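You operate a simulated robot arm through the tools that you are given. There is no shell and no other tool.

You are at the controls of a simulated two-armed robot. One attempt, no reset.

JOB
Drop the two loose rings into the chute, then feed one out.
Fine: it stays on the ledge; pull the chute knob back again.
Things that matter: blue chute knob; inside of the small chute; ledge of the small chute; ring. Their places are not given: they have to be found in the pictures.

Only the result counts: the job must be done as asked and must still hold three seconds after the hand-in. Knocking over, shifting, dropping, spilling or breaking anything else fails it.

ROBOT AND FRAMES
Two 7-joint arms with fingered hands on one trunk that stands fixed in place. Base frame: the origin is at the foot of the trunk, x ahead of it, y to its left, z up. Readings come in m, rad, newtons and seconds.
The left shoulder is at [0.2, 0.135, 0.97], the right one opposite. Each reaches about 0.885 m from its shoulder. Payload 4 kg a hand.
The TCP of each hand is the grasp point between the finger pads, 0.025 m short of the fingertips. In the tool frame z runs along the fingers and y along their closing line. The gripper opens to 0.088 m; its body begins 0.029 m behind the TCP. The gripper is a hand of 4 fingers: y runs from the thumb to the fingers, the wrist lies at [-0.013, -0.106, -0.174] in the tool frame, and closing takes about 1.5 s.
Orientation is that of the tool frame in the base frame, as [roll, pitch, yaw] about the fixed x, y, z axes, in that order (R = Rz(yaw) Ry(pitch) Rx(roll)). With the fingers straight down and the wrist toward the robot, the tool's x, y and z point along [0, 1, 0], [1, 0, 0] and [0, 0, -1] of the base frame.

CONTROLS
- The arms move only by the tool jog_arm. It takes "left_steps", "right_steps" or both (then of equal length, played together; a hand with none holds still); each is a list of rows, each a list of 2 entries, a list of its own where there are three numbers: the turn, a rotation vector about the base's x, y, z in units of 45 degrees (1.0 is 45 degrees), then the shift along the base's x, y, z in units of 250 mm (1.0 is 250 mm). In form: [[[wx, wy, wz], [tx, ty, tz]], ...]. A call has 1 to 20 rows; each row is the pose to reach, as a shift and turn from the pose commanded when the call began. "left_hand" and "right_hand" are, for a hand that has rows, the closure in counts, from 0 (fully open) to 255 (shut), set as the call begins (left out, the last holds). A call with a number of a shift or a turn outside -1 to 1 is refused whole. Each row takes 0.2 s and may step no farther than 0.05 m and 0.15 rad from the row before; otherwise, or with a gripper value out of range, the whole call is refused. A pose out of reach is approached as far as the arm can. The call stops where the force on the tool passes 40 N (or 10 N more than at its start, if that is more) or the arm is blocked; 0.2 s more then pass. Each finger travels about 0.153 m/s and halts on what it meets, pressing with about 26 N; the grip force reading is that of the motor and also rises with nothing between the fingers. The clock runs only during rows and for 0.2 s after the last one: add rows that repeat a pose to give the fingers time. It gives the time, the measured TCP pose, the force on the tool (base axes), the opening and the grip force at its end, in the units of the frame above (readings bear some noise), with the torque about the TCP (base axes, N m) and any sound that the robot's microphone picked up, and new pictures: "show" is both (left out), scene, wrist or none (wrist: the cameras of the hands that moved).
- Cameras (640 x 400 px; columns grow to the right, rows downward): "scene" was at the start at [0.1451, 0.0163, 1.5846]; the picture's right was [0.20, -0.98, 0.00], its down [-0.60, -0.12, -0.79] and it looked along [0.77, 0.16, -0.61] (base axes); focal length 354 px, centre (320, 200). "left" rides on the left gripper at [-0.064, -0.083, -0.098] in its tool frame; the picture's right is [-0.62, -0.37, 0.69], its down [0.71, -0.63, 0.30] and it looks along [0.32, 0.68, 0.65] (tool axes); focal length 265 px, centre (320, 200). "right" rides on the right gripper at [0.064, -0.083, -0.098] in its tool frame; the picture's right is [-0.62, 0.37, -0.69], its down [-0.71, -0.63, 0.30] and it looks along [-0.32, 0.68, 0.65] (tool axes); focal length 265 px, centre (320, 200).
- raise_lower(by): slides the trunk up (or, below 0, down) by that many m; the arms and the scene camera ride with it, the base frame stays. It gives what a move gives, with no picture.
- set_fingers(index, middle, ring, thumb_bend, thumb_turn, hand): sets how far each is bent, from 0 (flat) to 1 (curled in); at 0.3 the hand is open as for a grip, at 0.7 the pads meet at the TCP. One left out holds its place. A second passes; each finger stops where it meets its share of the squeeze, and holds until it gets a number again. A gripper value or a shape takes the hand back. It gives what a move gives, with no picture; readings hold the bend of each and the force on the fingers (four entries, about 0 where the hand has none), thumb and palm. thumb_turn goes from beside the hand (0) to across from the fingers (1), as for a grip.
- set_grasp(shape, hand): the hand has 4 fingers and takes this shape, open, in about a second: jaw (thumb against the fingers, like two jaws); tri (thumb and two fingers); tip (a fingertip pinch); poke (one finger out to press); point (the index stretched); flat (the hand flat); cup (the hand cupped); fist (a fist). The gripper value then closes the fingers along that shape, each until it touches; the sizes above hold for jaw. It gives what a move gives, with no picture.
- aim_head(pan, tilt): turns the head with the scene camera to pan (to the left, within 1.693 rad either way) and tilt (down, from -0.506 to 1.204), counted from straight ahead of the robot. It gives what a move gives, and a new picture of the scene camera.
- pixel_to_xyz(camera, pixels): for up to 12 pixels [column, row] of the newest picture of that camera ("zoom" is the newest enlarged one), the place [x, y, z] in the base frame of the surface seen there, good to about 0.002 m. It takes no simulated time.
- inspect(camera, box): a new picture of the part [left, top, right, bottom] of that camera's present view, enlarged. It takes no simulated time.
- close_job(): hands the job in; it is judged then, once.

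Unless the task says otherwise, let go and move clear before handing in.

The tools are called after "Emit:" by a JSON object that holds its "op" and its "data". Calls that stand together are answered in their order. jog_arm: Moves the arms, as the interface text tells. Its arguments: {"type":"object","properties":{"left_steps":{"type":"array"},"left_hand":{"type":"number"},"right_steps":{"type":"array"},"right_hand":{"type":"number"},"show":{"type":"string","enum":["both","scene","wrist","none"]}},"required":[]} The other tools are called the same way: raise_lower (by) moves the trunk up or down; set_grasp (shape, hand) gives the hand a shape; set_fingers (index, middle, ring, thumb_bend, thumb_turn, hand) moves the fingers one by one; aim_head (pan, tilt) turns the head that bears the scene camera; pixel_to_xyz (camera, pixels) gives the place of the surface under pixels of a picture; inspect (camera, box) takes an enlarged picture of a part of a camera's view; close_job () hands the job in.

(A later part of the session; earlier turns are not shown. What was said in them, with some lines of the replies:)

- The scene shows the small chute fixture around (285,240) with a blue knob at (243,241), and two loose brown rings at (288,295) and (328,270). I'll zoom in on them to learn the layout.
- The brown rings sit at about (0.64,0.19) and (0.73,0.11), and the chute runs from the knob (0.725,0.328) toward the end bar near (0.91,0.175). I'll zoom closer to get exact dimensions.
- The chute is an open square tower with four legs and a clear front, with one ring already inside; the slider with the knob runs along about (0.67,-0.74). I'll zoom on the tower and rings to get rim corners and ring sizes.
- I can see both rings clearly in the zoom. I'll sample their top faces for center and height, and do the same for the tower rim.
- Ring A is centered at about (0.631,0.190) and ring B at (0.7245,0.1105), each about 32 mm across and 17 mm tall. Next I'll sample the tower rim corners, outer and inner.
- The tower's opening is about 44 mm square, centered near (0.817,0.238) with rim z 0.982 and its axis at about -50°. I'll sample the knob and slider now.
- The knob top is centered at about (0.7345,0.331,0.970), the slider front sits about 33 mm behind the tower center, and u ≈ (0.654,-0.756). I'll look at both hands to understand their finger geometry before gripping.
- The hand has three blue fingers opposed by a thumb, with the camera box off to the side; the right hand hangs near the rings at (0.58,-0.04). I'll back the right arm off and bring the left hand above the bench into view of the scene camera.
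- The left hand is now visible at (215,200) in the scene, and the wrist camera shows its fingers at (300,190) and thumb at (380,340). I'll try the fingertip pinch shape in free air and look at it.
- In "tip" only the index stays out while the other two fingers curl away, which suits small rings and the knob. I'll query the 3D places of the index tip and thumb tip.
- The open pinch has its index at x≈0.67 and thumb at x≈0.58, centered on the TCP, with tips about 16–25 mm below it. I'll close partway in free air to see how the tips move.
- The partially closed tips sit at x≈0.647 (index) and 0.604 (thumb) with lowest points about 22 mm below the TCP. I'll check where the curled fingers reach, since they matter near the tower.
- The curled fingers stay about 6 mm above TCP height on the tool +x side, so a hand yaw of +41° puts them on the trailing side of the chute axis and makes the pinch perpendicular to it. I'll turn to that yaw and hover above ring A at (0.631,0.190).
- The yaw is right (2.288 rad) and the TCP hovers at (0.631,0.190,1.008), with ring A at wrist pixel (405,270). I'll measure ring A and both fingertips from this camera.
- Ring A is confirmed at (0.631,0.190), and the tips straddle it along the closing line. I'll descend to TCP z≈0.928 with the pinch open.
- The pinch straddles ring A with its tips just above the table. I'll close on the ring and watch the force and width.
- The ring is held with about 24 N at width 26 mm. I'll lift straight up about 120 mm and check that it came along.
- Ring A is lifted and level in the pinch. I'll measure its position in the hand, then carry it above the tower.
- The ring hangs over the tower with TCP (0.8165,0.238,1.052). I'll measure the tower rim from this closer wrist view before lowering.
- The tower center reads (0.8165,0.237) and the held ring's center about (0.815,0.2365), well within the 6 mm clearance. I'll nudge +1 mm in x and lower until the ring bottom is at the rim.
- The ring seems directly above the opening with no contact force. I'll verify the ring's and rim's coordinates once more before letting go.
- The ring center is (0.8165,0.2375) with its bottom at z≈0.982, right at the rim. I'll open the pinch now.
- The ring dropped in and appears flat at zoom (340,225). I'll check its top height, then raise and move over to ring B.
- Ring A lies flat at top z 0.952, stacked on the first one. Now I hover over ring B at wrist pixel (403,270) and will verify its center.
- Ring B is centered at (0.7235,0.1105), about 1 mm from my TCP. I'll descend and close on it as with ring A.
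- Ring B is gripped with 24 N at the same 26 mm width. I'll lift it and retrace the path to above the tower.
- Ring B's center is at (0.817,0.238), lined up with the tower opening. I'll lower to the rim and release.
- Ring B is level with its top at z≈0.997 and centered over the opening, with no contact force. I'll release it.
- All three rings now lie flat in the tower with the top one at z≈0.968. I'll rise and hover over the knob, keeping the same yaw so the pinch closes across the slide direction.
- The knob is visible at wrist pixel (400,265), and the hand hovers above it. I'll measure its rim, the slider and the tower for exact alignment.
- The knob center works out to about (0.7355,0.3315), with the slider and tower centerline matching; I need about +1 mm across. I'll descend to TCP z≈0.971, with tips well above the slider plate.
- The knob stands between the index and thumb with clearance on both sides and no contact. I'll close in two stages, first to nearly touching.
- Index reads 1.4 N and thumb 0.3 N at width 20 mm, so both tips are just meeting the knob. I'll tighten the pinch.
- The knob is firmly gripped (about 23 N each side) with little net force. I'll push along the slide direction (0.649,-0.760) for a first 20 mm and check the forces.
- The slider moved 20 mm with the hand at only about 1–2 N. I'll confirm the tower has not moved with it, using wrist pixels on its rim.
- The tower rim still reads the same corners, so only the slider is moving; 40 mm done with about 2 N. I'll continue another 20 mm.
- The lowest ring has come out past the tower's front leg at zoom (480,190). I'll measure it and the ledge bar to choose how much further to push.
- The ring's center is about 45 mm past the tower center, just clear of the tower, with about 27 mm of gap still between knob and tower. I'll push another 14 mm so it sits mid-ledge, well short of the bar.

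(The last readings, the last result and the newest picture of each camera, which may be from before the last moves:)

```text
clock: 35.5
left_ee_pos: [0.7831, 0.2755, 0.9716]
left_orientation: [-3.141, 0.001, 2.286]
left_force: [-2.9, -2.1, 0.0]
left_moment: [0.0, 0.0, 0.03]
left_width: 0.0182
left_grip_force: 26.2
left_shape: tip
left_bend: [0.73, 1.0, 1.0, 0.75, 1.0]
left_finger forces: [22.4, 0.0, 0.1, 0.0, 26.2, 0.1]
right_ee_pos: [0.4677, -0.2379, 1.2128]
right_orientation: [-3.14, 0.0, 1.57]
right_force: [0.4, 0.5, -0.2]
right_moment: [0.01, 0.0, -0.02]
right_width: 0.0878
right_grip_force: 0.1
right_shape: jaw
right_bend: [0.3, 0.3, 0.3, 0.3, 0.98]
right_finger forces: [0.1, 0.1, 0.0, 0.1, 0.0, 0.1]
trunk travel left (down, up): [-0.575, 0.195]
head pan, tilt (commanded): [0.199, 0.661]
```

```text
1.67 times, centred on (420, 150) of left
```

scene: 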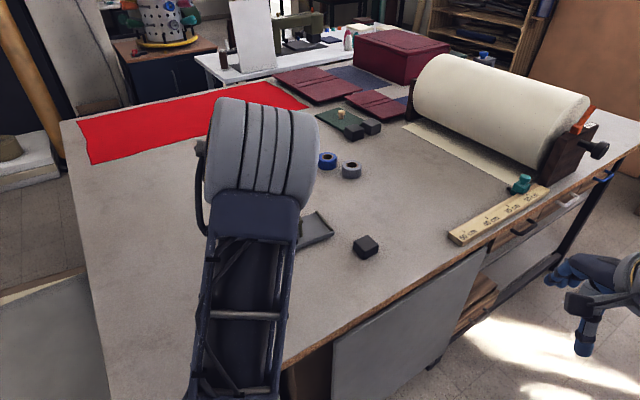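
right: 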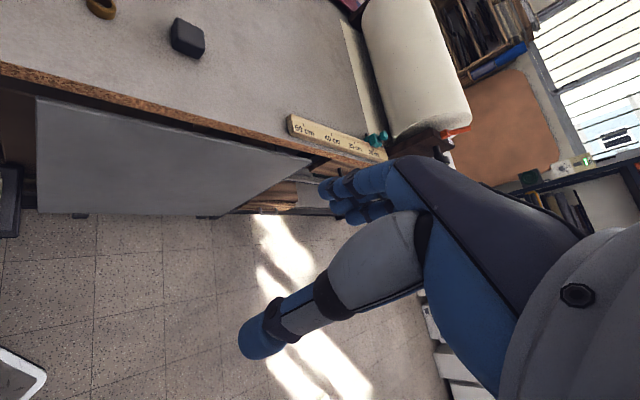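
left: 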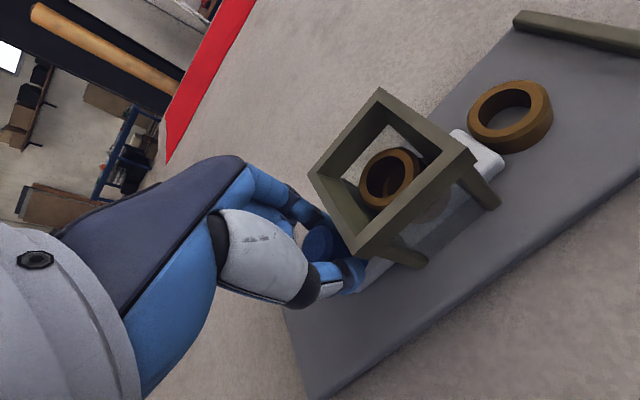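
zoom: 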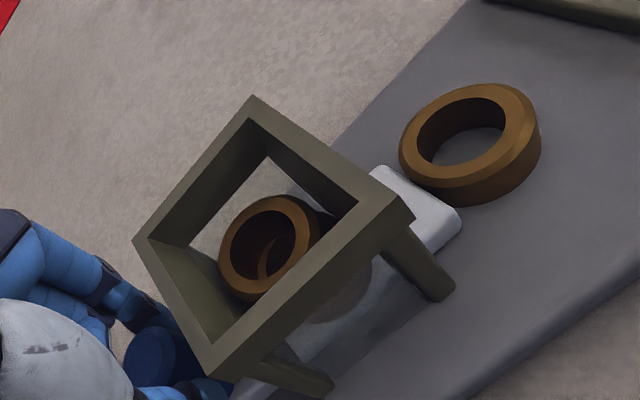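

The ring is now fully on the ledge with the slider's front showing behind it at zoom (420,200). I'll measure its place, then pull the knob back along the same line.

Emit:
{"op": "pixel_to_xyz", "data": {"camera": "zoom", "pixels": [[407, 150], [470, 93], [525, 110], [520, 150], [440, 185], [470, 150], [440, 235], [400, 180], [380, 170], [458, 215], [520, 5], [600, 20]]}}

Emit:
{"op": "jog_arm", "data": {"left_steps": [[[0, 0, 0], [-0.013, 0.0152, 0]], [[0, 0, 0], [-0.026, 0.0304, 0]], [[0, 0, 0], [-0.039, 0.0456, 0]], [[0, 0, 0], [-0.052, 0.0608, 0]], [[0, 0, 0], [-0.065, 0.076, 0]], [[0, 0, 0], [-0.078, 0.0912, 0]], [[0, 0, 0], [-0.078, 0.0912, 0]]], "show": "wrist"}}

Emit:
{"op": "inspect", "data": {"camera": "left", "box": [300, 10, 560, 230]}}

```text
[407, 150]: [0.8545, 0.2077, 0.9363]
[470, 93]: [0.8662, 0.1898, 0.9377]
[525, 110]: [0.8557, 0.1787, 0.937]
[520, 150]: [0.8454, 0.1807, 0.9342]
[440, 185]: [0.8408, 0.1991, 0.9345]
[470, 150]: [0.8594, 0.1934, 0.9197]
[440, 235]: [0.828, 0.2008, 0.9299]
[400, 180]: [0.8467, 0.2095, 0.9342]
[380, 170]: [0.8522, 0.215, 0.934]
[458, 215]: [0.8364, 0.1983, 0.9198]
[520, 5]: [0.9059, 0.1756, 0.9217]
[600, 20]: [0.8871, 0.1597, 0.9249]
```

```text
clock: 37.1
left_ee_pos: [0.7652, 0.2986, 0.9712]
left_orientation: [3.141, 0.0, 2.287]
left_force: [0.7, -0.3, 0.4]
left_moment: [0.0, 0.0, 0.0]
left_width: 0.0181
left_grip_force: 25.5
left_shape: tip
left_bend: [0.73, 1.0, 1.0, 0.75, 1.0]
left_finger forces: [24.0, 0.0, 0.0, 0.0, 24.3, 0.1]
right_ee_pos: [0.4683, -0.237, 1.2119]
right_orientation: [-3.141, 0.0, 1.571]
right_force: [0.6, -0.2, 0.0]
right_moment: [0.03, 0.01, -0.01]
right_width: 0.0872
right_grip_force: 0.0
right_shape: jaw
right_bend: [0.3, 0.3, 0.3, 0.3, 0.98]
right_finger forces: [0.1, 0.0, 0.0, 0.0, 0.0, 0.1]
trunk travel left (down, up): [-0.575, 0.195]
head pan, tilt (commanded): [0.199, 0.661]
```

left: 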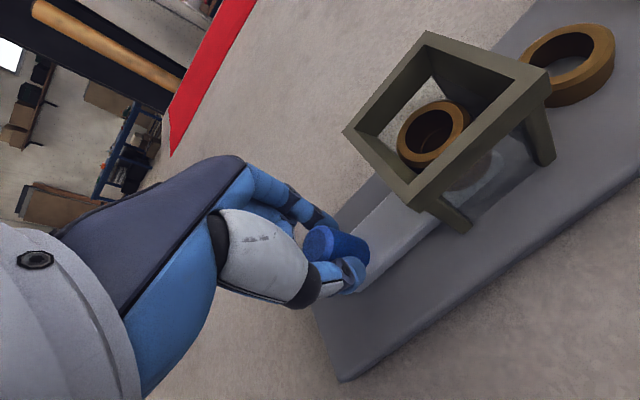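

```text
1.82 times, centred on (430, 120) of left
```

zoom: 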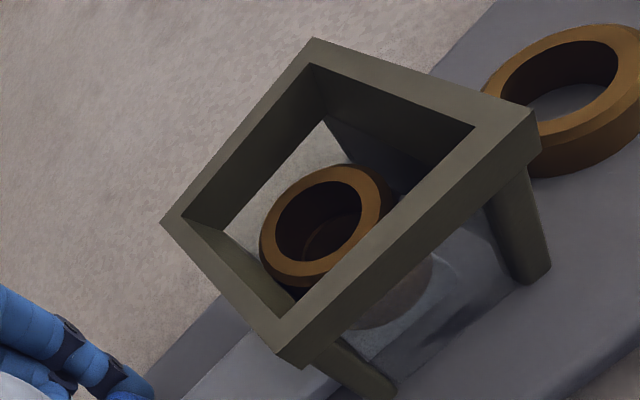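

The ring stays on the ledge and the two others remain stacked in the tower as the slider retracts. I'll pull the remaining 44 mm back to the original knob position.

Emit:
{"op": "jog_arm", "data": {"left_steps": [[[0, 0, 0], [-0.013, 0.0152, 0]], [[0, 0, 0], [-0.026, 0.0304, 0]], [[0, 0, 0], [-0.039, 0.0456, 0]], [[0, 0, 0], [-0.052, 0.0608, 0]], [[0, 0, 0], [-0.065, 0.076, 0]], [[0, 0, 0], [-0.078, 0.0912, 0]], [[0, 0, 0], [-0.091, 0.1064, 0]], [[0, 0, 0], [-0.104, 0.1216, 0]], [[0, 0, 0], [-0.1144, 0.1338, 0]], [[0, 0, 0], [-0.1144, 0.1338, 0]]], "show": "wrist"}}

Emit:
{"op": "inspect", "data": {"camera": "left", "box": [380, 0, 640, 200]}}

```text
clock: 39.3
left_ee_pos: [0.7362, 0.3326, 0.9705]
left_orientation: [-3.141, 0.0, 2.286]
left_force: [3.6, -1.2, 0.9]
left_moment: [-0.01, -0.12, -0.02]
left_width: 0.0179
left_grip_force: 25.5
left_shape: tip
left_bend: [0.73, 1.0, 1.0, 0.75, 1.0]
left_finger forces: [25.7, 0.1, 0.0, 0.1, 23.1, 0.1]
right_ee_pos: [0.4696, -0.2379, 1.2123]
right_orientation: [3.141, 0.001, 1.572]
right_force: [0.5, 0.5, 0.3]
right_moment: [0.01, 0.01, 0.01]
right_width: 0.0876
right_grip_force: 0.1
right_shape: jaw
right_bend: [0.3, 0.3, 0.3, 0.3, 0.98]
right_finger forces: [0.1, 0.0, 0.0, 0.0, 0.0, 0.0]
trunk travel left (down, up): [-0.575, 0.195]
head pan, tilt (commanded): [0.199, 0.661]
```

left: 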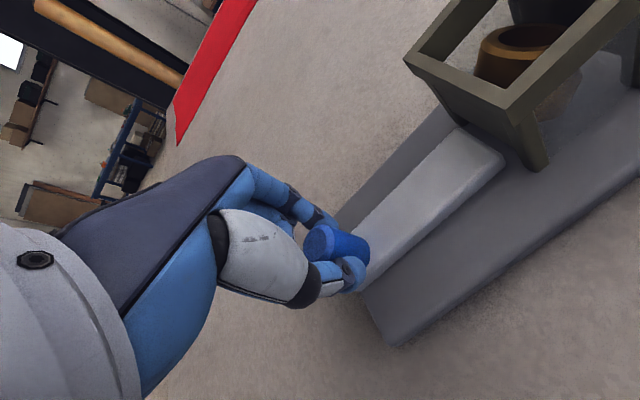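

```text
2.00 times, centred on (510, 100) of left
```

zoom: 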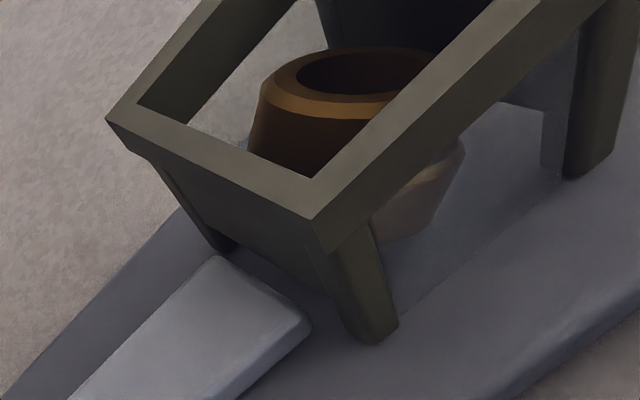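

The slider is back where it started (front corner again at wrist pixel (505,160)), and the two remaining rings dropped flat inside the tower. I'll open the pinch and rise clear.

Emit:
{"op": "jog_arm", "data": {"left_steps": [[[0, 0, 0], [0, 0, 0]], [[0, 0, 0], [0, 0, 0]], [[0, 0, 0], [0, 0, 0]], [[0, 0, 0], [0, 0, 0]]], "left_hand": 30, "show": "wrist"}}

Emit:
{"op": "inspect", "data": {"camera": "left", "box": [240, 150, 440, 370]}}

```text
clock: 40.3
left_ee_pos: [0.7331, 0.3317, 0.9713]
left_orientation: [-3.141, -0.002, 2.287]
left_force: [0.2, -0.9, -0.9]
left_moment: [0.01, 0.01, 0.06]
left_width: 0.0775
left_grip_force: 0.0
left_shape: tip
left_bend: [0.32, 0.98, 0.99, 0.37, 0.98]
left_finger forces: [0.1, 0.0, 0.1, 0.1, 0.1, 0.0]
right_ee_pos: [0.4687, -0.2374, 1.2125]
right_orientation: [-3.141, -0.002, 1.57]
right_force: [0.1, 1.1, 0.1]
right_moment: [-0.03, 0.01, 0.0]
right_width: 0.0876
right_grip_force: 0.0
right_shape: jaw
right_bend: [0.3, 0.3, 0.3, 0.3, 0.98]
right_finger forces: [0.0, 0.1, 0.0, 0.0, 0.0, 0.0]
trunk travel left (down, up): [-0.575, 0.195]
head pan, tilt (commanded): [0.199, 0.661]
```

left: 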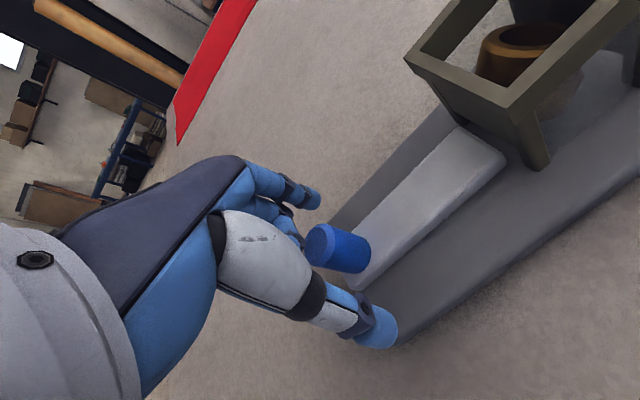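

```text
1.82 times, centred on (340, 260) of left
```

zoom: 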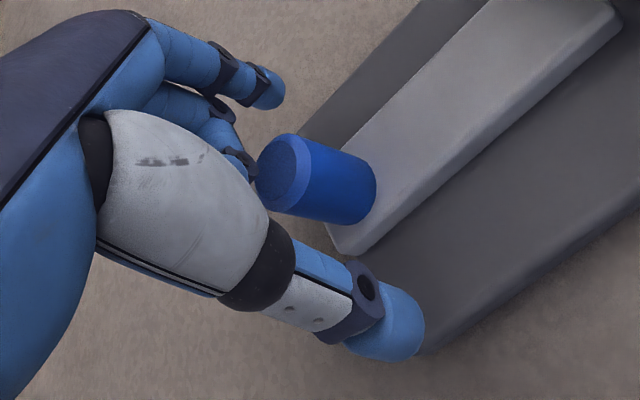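

The knob is released and sits at the same pixels as before the push. I'll rise straight up and retreat to the left so the scene camera can see everything.

Emit:
{"op": "jog_arm", "data": {"left_steps": [[[0, 0, 0], [0, 0, 0.1]], [[0, 0, 0], [0, 0, 0.25]], [[0, 0, 0], [0, 0, 0.42]], [[0, 0, 0], [0, 0, 0.58]], [[0, 0, 0], [-0.1, 0.06, 0.7]], [[0, 0, 0], [-0.22, 0.12, 0.78]], [[0, 0, 0], [-0.36, 0.16, 0.82]], [[0, 0, 0], [-0.5, 0.2, 0.84]], [[0, 0, 0], [-0.62, 0.24, 0.84]], [[0, 0, 0], [-0.7, 0.28, 0.84]], [[0, 0, 0], [-0.7, 0.28, 0.84]]], "show": "both"}}

Emit:
{"op": "inspect", "data": {"camera": "scene", "box": [220, 190, 380, 310]}}

```text
clock: 42.7
left_ee_pos: [0.5608, 0.4017, 1.1816]
left_orientation: [3.141, 0.0, 2.287]
left_force: [0.2, -0.1, -0.7]
left_moment: [0.0, -0.01, 0.02]
left_width: 0.0772
left_grip_force: 0.1
left_shape: tip
left_bend: [0.32, 0.98, 0.99, 0.37, 0.98]
left_finger forces: [0.0, 0.0, 0.1, 0.0, 0.0, 0.1]
right_ee_pos: [0.4689, -0.237, 1.2135]
right_orientation: [-3.141, 0.0, 1.572]
right_force: [-1.2, -0.2, -0.6]
right_moment: [-0.01, -0.02, -0.06]
right_width: 0.0878
right_grip_force: 0.0
right_shape: jaw
right_bend: [0.3, 0.3, 0.3, 0.3, 0.98]
right_finger forces: [0.1, 0.1, 0.1, 0.1, 0.1, 0.0]
trunk travel left (down, up): [-0.575, 0.195]
head pan, tilt (commanded): [0.199, 0.661]
```

scene: 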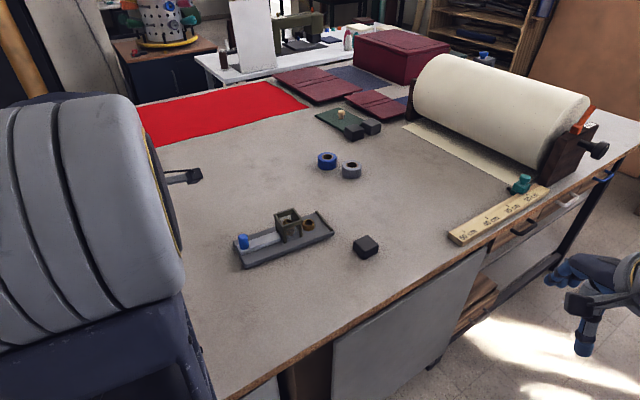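
left: 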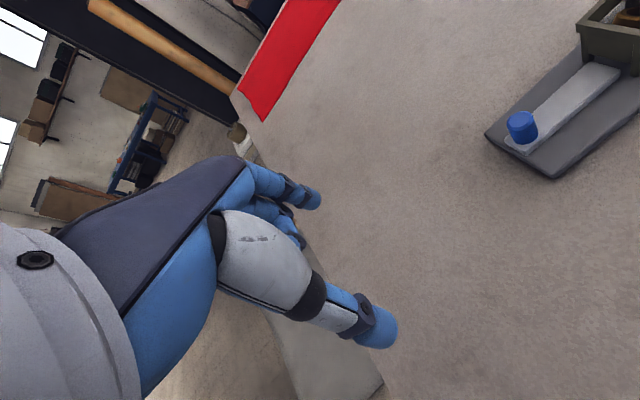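

```text
3.33 times, centred on (300, 250) of scene
```

zoom: 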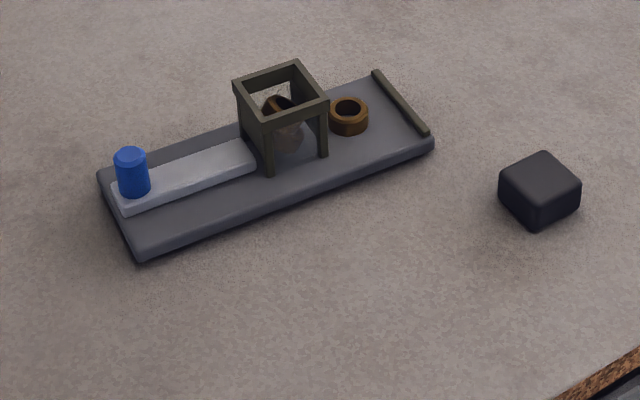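

The fed ring rests on the ledge between tower and bar, the knob is back, and the fixture has not moved. I'll zoom once more on the tower to check how the two inner rings sit.

Emit:
{"op": "inspect", "data": {"camera": "scene", "box": [264, 200, 328, 248]}}

Emit:
{"op": "pixel_to_xyz", "data": {"camera": "zoom", "pixels": [[200, 150], [235, 120], [260, 165], [215, 180], [250, 200], [380, 155], [410, 180], [420, 135], [390, 130], [240, 240], [270, 150], [225, 140]]}}

```text
8.33 times, centred on (296, 224) of scene
```

zoom: 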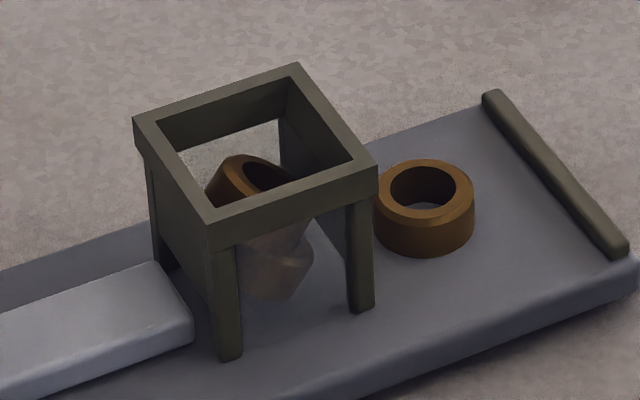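

```text
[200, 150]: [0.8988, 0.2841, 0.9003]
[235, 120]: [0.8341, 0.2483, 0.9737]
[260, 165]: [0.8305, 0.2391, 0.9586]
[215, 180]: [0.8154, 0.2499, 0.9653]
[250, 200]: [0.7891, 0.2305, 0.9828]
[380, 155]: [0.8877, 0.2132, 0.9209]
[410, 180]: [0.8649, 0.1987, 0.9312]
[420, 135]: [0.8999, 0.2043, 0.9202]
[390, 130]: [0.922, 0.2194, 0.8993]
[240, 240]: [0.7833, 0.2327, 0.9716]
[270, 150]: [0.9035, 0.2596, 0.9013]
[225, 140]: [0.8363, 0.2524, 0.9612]
```

The two inner rings look tilted at zoom (255,210), leaning with the back edge up rather than lying flat. I'll bring the wrist camera back over the tower for a closer look.

Emit:
{"op": "jog_arm", "data": {"left_steps": [[[0, 0, 0], [0.11, -0.07, 0]], [[0, 0, 0], [0.23, -0.15, 0]], [[0, 0, 0], [0.35, -0.23, 0]], [[0, 0, 0], [0.47, -0.31, -0.04]], [[0, 0, 0], [0.59, -0.39, -0.08]], [[0, 0, 0], [0.71, -0.47, -0.12]], [[0, 0, 0], [0.82, -0.54, -0.16]], [[0, 0, 0], [0.9, -0.6, -0.2]], [[0, 0, 0], [0.9, -0.6, -0.24]], [[0, 0, 0], [0.9, -0.6, -0.24]]], "show": "wrist"}}

Emit:
{"op": "inspect", "data": {"camera": "left", "box": [380, 130, 560, 270]}}

```text
clock: 44.9
left_ee_pos: [0.7858, 0.2518, 1.1203]
left_orientation: [3.141, -0.001, 2.287]
left_force: [0.6, 0.6, 0.3]
left_moment: [-0.02, 0.01, -0.01]
left_width: 0.0776
left_grip_force: 0.0
left_shape: tip
left_bend: [0.32, 0.98, 0.99, 0.37, 0.98]
left_finger forces: [0.0, 0.0, 0.0, 0.1, 0.0, 0.0]
right_ee_pos: [0.4686, -0.2369, 1.2128]
right_orientation: [-3.141, 0.0, 1.571]
right_force: [0.0, 0.1, 0.4]
right_moment: [-0.02, 0.01, 0.01]
right_width: 0.0875
right_grip_force: 0.0
right_shape: jaw
right_bend: [0.3, 0.3, 0.3, 0.3, 0.98]
right_finger forces: [0.0, 0.0, 0.1, 0.0, 0.0, 0.0]
trunk travel left (down, up): [-0.575, 0.195]
head pan, tilt (commanded): [0.199, 0.661]
```

left: 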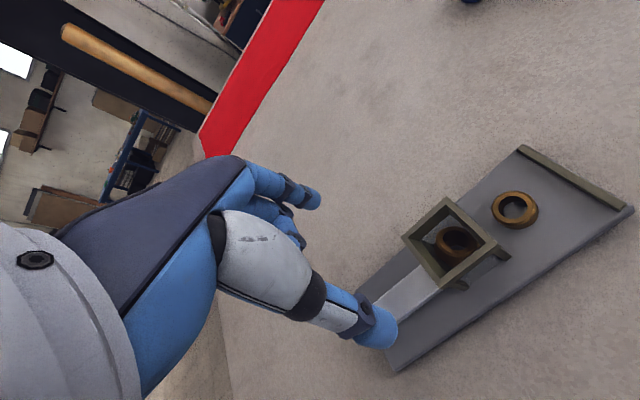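

```text
2.86 times, centred on (470, 200) of left
```

zoom: 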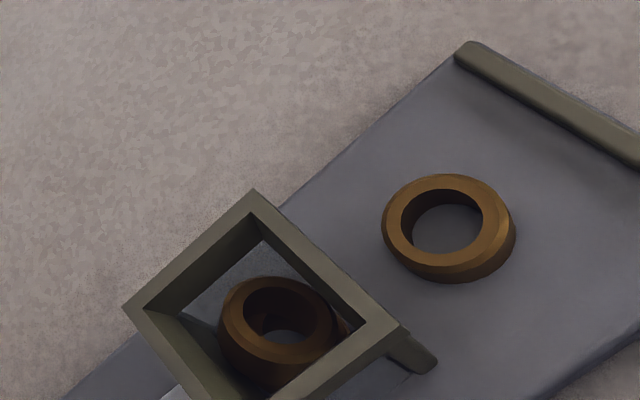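

Emit:
{"op": "inspect", "data": {"camera": "left", "box": [400, 190, 510, 295]}}

Emit:
{"op": "pixel_to_xyz", "data": {"camera": "left", "pixels": [[440, 240], [445, 231], [455, 228], [466, 230], [474, 237], [470, 246], [460, 252], [449, 251], [442, 247], [458, 243], [452, 238], [463, 240]]}}

```text
3.81 times, centred on (455, 242) of left
```

zoom: 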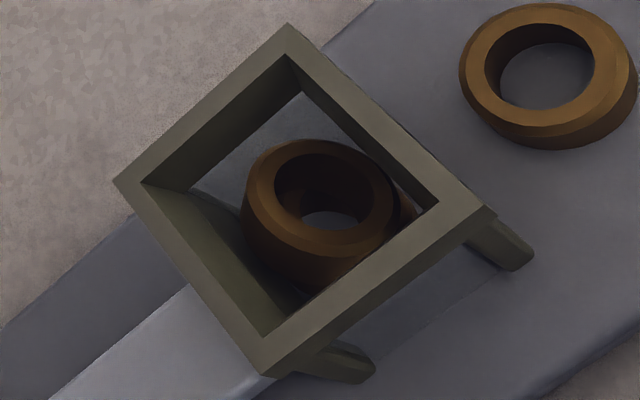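

```text
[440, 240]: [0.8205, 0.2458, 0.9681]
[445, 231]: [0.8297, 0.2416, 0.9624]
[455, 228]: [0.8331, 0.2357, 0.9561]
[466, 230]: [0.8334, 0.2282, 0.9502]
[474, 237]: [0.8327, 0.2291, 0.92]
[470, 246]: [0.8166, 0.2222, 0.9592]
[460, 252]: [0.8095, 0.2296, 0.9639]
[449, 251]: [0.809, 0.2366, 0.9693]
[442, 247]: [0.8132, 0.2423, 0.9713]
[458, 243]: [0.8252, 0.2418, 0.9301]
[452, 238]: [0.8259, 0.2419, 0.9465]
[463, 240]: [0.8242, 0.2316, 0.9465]
```

The top ring's rim runs from z≈0.971 at the back to 0.950 at the front, so both inner rings are leaning rather than flat. I'll lower the hand at ring B's old empty spot to view the tower from the side through its clear wall.

Emit:
{"op": "jog_arm", "data": {"left_steps": [[[0, 0, 0], [-0.07, -0.15, 0]], [[0, 0, 0], [-0.14, -0.3, 0]], [[0, 0, 0], [-0.21, -0.45, -0.04]], [[0, 0, 0], [-0.25, -0.566, -0.14]], [[0, 0, 0], [-0.25, -0.566, -0.3]], [[0, 0, 0], [-0.25, -0.566, -0.46]], [[0, 0, 0], [-0.25, -0.566, -0.6]], [[0, 0, 0], [-0.25, -0.566, -0.68]], [[0, 0, 0], [-0.25, -0.566, -0.68]]], "show": "wrist"}}

Emit:
{"op": "inspect", "data": {"camera": "left", "box": [150, 60, 300, 180]}}

```text
clock: 46.9
left_ee_pos: [0.7224, 0.1107, 0.9506]
left_orientation: [-3.14, 0.0, 2.286]
left_force: [-0.2, 0.4, -0.1]
left_moment: [0.0, -0.03, 0.0]
left_width: 0.0774
left_grip_force: 0.0
left_shape: tip
left_bend: [0.32, 0.98, 0.99, 0.37, 0.98]
left_finger forces: [0.0, 0.0, 0.0, 0.0, 0.0, 0.0]
right_ee_pos: [0.4682, -0.238, 1.2132]
right_orientation: [-3.141, 0.0, 1.572]
right_force: [-1.4, -0.3, -0.4]
right_moment: [-0.01, 0.01, 0.0]
right_width: 0.0873
right_grip_force: 0.1
right_shape: jaw
right_bend: [0.3, 0.3, 0.3, 0.3, 0.98]
right_finger forces: [0.0, 0.0, 0.0, 0.0, 0.1, 0.0]
trunk travel left (down, up): [-0.575, 0.195]
head pan, tilt (commanded): [0.199, 0.661]
```

left: 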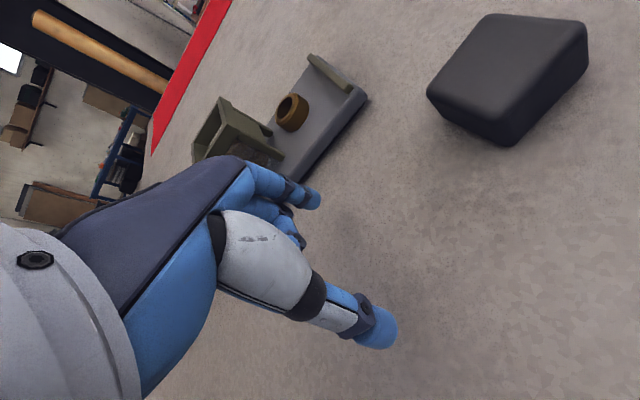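

```text
3.33 times, centred on (225, 120) of left
```

zoom: 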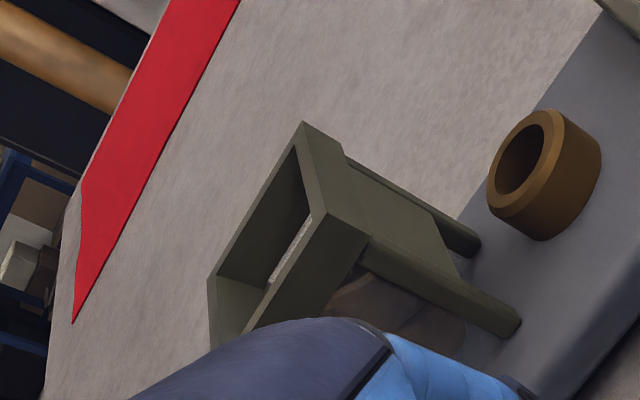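

The hand hides the lower part of the tower in this view. I'll shift the hand about 60 mm back along the slide direction over empty table to clear the line of sight.

Emit:
{"op": "jog_arm", "data": {"left_steps": [[[0, 0, 0], [-0.05, 0.06, 0]], [[0, 0, 0], [-0.11, 0.12, 0]], [[0, 0, 0], [-0.157, 0.18, 0]], [[0, 0, 0], [-0.19, 0.2, -0.02]], [[0, 0, 0], [-0.19, 0.2, -0.04]], [[0, 0, 0], [-0.19, 0.2, -0.04]]], "show": "wrist"}}

Emit:
{"op": "inspect", "data": {"camera": "left", "box": [220, 20, 380, 140]}}

```text
clock: 48.3
left_ee_pos: [0.6744, 0.1596, 0.9391]
left_orientation: [3.141, -0.001, 2.286]
left_force: [-0.5, 0.5, 0.0]
left_moment: [0.02, 0.03, -0.01]
left_width: 0.0776
left_grip_force: 0.1
left_shape: tip
left_bend: [0.32, 0.98, 0.99, 0.37, 0.98]
left_finger forces: [0.0, 0.2, 0.0, 0.0, 0.0, 0.0]
right_ee_pos: [0.468, -0.2365, 1.2118]
right_orientation: [-3.141, 0.0, 1.572]
right_force: [0.3, -1.1, 0.8]
right_moment: [-0.02, 0.0, 0.0]
right_width: 0.0875
right_grip_force: 0.1
right_shape: jaw
right_bend: [0.3, 0.3, 0.3, 0.3, 0.98]
right_finger forces: [0.1, 0.0, 0.0, 0.0, 0.0, 0.1]
trunk travel left (down, up): [-0.575, 0.195]
head pan, tilt (commanded): [0.199, 0.661]
```

left: 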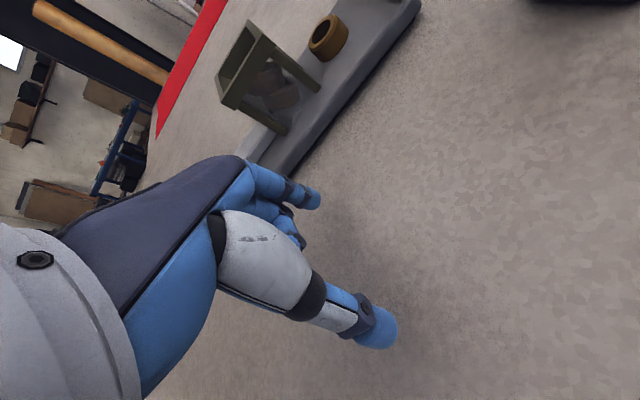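

```text
3.33 times, centred on (300, 80) of left
```

zoom: 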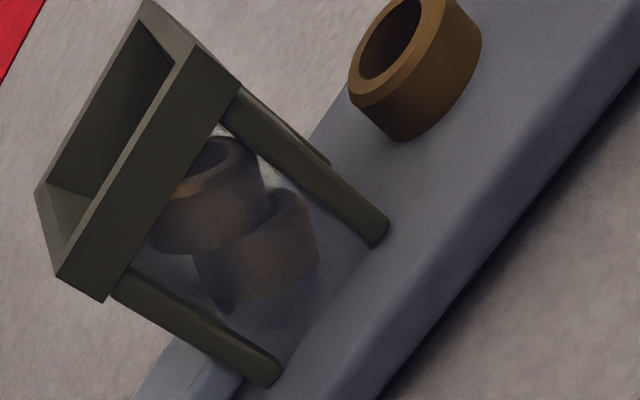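

From the side, both inner rings are in the tower but leaning, with the lower ring's ledge-side edge down and its rear edge raised. I'll measure several points on them to judge how they rest.

Emit:
{"op": "pixel_to_xyz", "data": {"camera": "zoom", "pixels": [[260, 260], [225, 290], [310, 255], [285, 200], [200, 262], [230, 195], [160, 235], [255, 175], [240, 300], [300, 275], [190, 370], [215, 150]]}}

Emit:
{"op": "inspect", "data": {"camera": "left", "box": [240, 50, 330, 120]}}

```text
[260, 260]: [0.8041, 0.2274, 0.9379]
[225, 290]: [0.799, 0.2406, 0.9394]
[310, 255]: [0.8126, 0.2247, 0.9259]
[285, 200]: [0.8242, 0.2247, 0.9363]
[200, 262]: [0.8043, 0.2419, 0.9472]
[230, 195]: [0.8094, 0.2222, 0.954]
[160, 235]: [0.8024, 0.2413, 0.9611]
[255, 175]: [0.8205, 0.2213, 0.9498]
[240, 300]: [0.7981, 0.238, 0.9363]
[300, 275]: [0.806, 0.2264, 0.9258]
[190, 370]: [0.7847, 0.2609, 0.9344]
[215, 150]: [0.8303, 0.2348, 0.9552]
```

```text
5.71 times, centred on (285, 85) of left
```

zoom: 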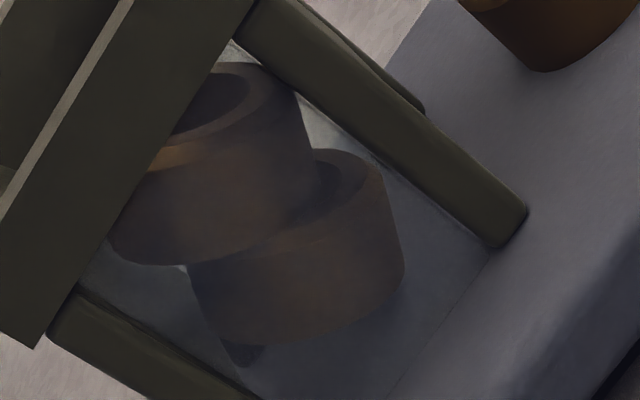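

The lower ring leans with its front edge on the floor and its rear edge on the back wall; both ring centers are within 3 mm of the tower axis and below the rim, so both are securely inside and have stayed so since the pull-back. I'll lift the hand away and retreat for a final check.

Emit:
{"op": "jog_arm", "data": {"left_steps": [[[0, 0, 0], [0, 0, 0.14]], [[0, 0, 0], [0, 0, 0.3]], [[0, 0, 0], [0, 0, 0.48]], [[0, 0, 0], [-0.06, 0.06, 0.64]], [[0, 0, 0], [-0.14, 0.18, 0.8]], [[0, 0, 0], [-0.24, 0.34, 0.9]], [[0, 0, 0], [-0.34, 0.5, 0.96]], [[0, 0, 0], [-0.42, 0.66, 0.98]], [[0, 0, 0], [-0.5, 0.82, 0.98]], [[0, 0, 0], [-0.55, 0.95, 0.98]], [[0, 0, 0], [-0.55, 0.95, 0.98]]], "left_hand": 30, "show": "scene"}}

Emit:
{"op": "inspect", "data": {"camera": "scene", "box": [230, 200, 340, 270]}}

Emit:
{"op": "pixel_to_xyz", "data": {"camera": "zoom", "pixels": [[81, 210], [400, 150], [460, 145], [430, 130], [430, 175], [275, 185], [300, 215], [255, 80], [365, 47], [415, 115]]}}

```text
refused: row 5 steps farther than a row can; nothing moved
```

```text
5.71 times, centred on (285, 235) of scene
```

zoom: 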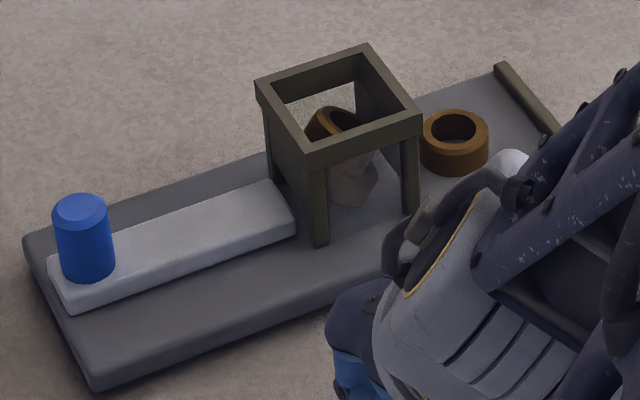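

```text
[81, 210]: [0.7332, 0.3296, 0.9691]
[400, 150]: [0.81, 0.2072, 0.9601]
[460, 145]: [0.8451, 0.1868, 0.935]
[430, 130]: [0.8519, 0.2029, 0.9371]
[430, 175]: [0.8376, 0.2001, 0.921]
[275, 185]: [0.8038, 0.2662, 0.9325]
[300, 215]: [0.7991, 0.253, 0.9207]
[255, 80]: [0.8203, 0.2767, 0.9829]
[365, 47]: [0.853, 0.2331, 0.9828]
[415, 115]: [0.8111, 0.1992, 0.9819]
```

That retreat was refused for one over-long step and nothing moved; the zoom meanwhile shows knob, slider and tower at their original places. I'll retreat with shorter steps.

Emit:
{"op": "jog_arm", "data": {"left_steps": [[[0, 0, 0], [0, 0, 0.14]], [[0, 0, 0], [0, 0, 0.3]], [[0, 0, 0], [0, 0, 0.46]], [[0, 0, 0], [-0.05, 0.04, 0.6]], [[0, 0, 0], [-0.11, 0.12, 0.72]], [[0, 0, 0], [-0.19, 0.22, 0.82]], [[0, 0, 0], [-0.27, 0.34, 0.9]], [[0, 0, 0], [-0.34, 0.48, 0.95]], [[0, 0, 0], [-0.41, 0.63, 0.97]], [[0, 0, 0], [-0.48, 0.78, 0.97]], [[0, 0, 0], [-0.54, 0.92, 0.97]], [[0, 0, 0], [-0.54, 0.92, 0.97]]], "show": "scene"}}

Emit:
{"op": "inspect", "data": {"camera": "scene", "box": [230, 200, 340, 270]}}

Emit:
{"op": "pixel_to_xyz", "data": {"camera": "zoom", "pixels": [[430, 135], [485, 135], [455, 113], [455, 150], [81, 210], [500, 75], [588, 175], [330, 120], [350, 190]]}}

```text
clock: 50.9
left_ee_pos: [0.5403, 0.3908, 1.1852]
left_orientation: [-3.141, -0.001, 2.287]
left_force: [0.8, 1.3, -0.4]
left_moment: [0.0, 0.0, -0.01]
left_width: 0.0776
left_grip_force: 0.0
left_shape: tip
left_bend: [0.32, 0.98, 0.99, 0.37, 0.98]
left_finger forces: [0.0, 0.0, 0.0, 0.1, 0.0, 0.0]
right_ee_pos: [0.469, -0.2363, 1.213]
right_orientation: [3.141, 0.001, 1.572]
right_force: [0.4, -0.4, -0.2]
right_moment: [-0.03, 0.01, -0.02]
right_width: 0.0873
right_grip_force: 0.0
right_shape: jaw
right_bend: [0.3, 0.3, 0.3, 0.3, 0.98]
right_finger forces: [0.1, 0.0, 0.1, 0.0, 0.1, 0.1]
trunk travel left (down, up): [-0.575, 0.195]
head pan, tilt (commanded): [0.199, 0.661]
```

scene: 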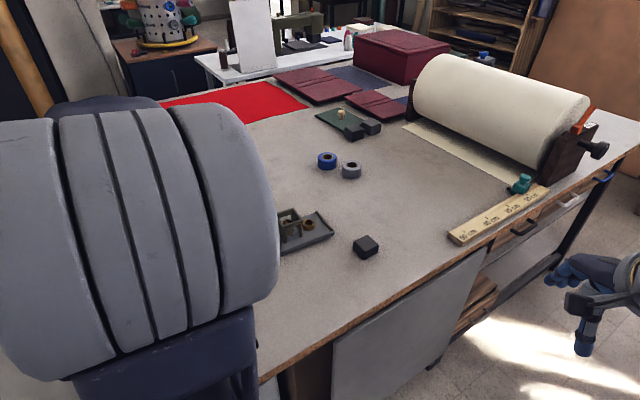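

```text
5.71 times, centred on (285, 235) of scene
```

zoom: 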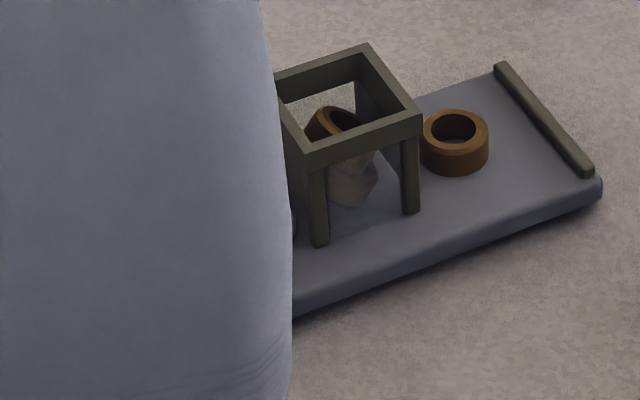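

```text
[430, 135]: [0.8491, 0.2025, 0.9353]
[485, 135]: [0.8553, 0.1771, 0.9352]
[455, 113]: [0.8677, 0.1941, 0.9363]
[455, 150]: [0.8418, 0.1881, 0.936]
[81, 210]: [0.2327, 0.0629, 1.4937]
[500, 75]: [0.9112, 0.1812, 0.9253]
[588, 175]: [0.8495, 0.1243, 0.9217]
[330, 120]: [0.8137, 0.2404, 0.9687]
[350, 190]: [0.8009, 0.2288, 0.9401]
```

The fed ring lies flat on the ledge at about (0.855,0.191), midway between the tower and the bar. The knob is back at its start, the other two rings are inside the tower, and both hands are clear, so I'm handing in the job.

Emit:
{"op": "close_job", "data": {}}

```text
The job is handed in.
```

The job is handed in: both loose rings went into the chute, one ring was fed out onto the ledge, and the knob is pulled back to where it started.

- **Ledge ring:** it lies flat at about (0.855, 0.191), roughly midway between the tower and the end bar. The ring fed out was the one already in the chute, since it was lowest in the stack.
- **Rings in the chute:** the two I dropped in are inside the tower and below the rim. They are leaning at roughly 40° rather than lying flat, because they tipped as the slider came back. Their centres are within a few millimetres of the tower's axis and they had not moved about ten seconds later. I left them, because pressing them flat risked pushing a second ring out.
- **Everything else:** the chute's tower and base did not move while I pushed and pulled the knob. I saw nothing else on the bench shifted, and both hands are clear.
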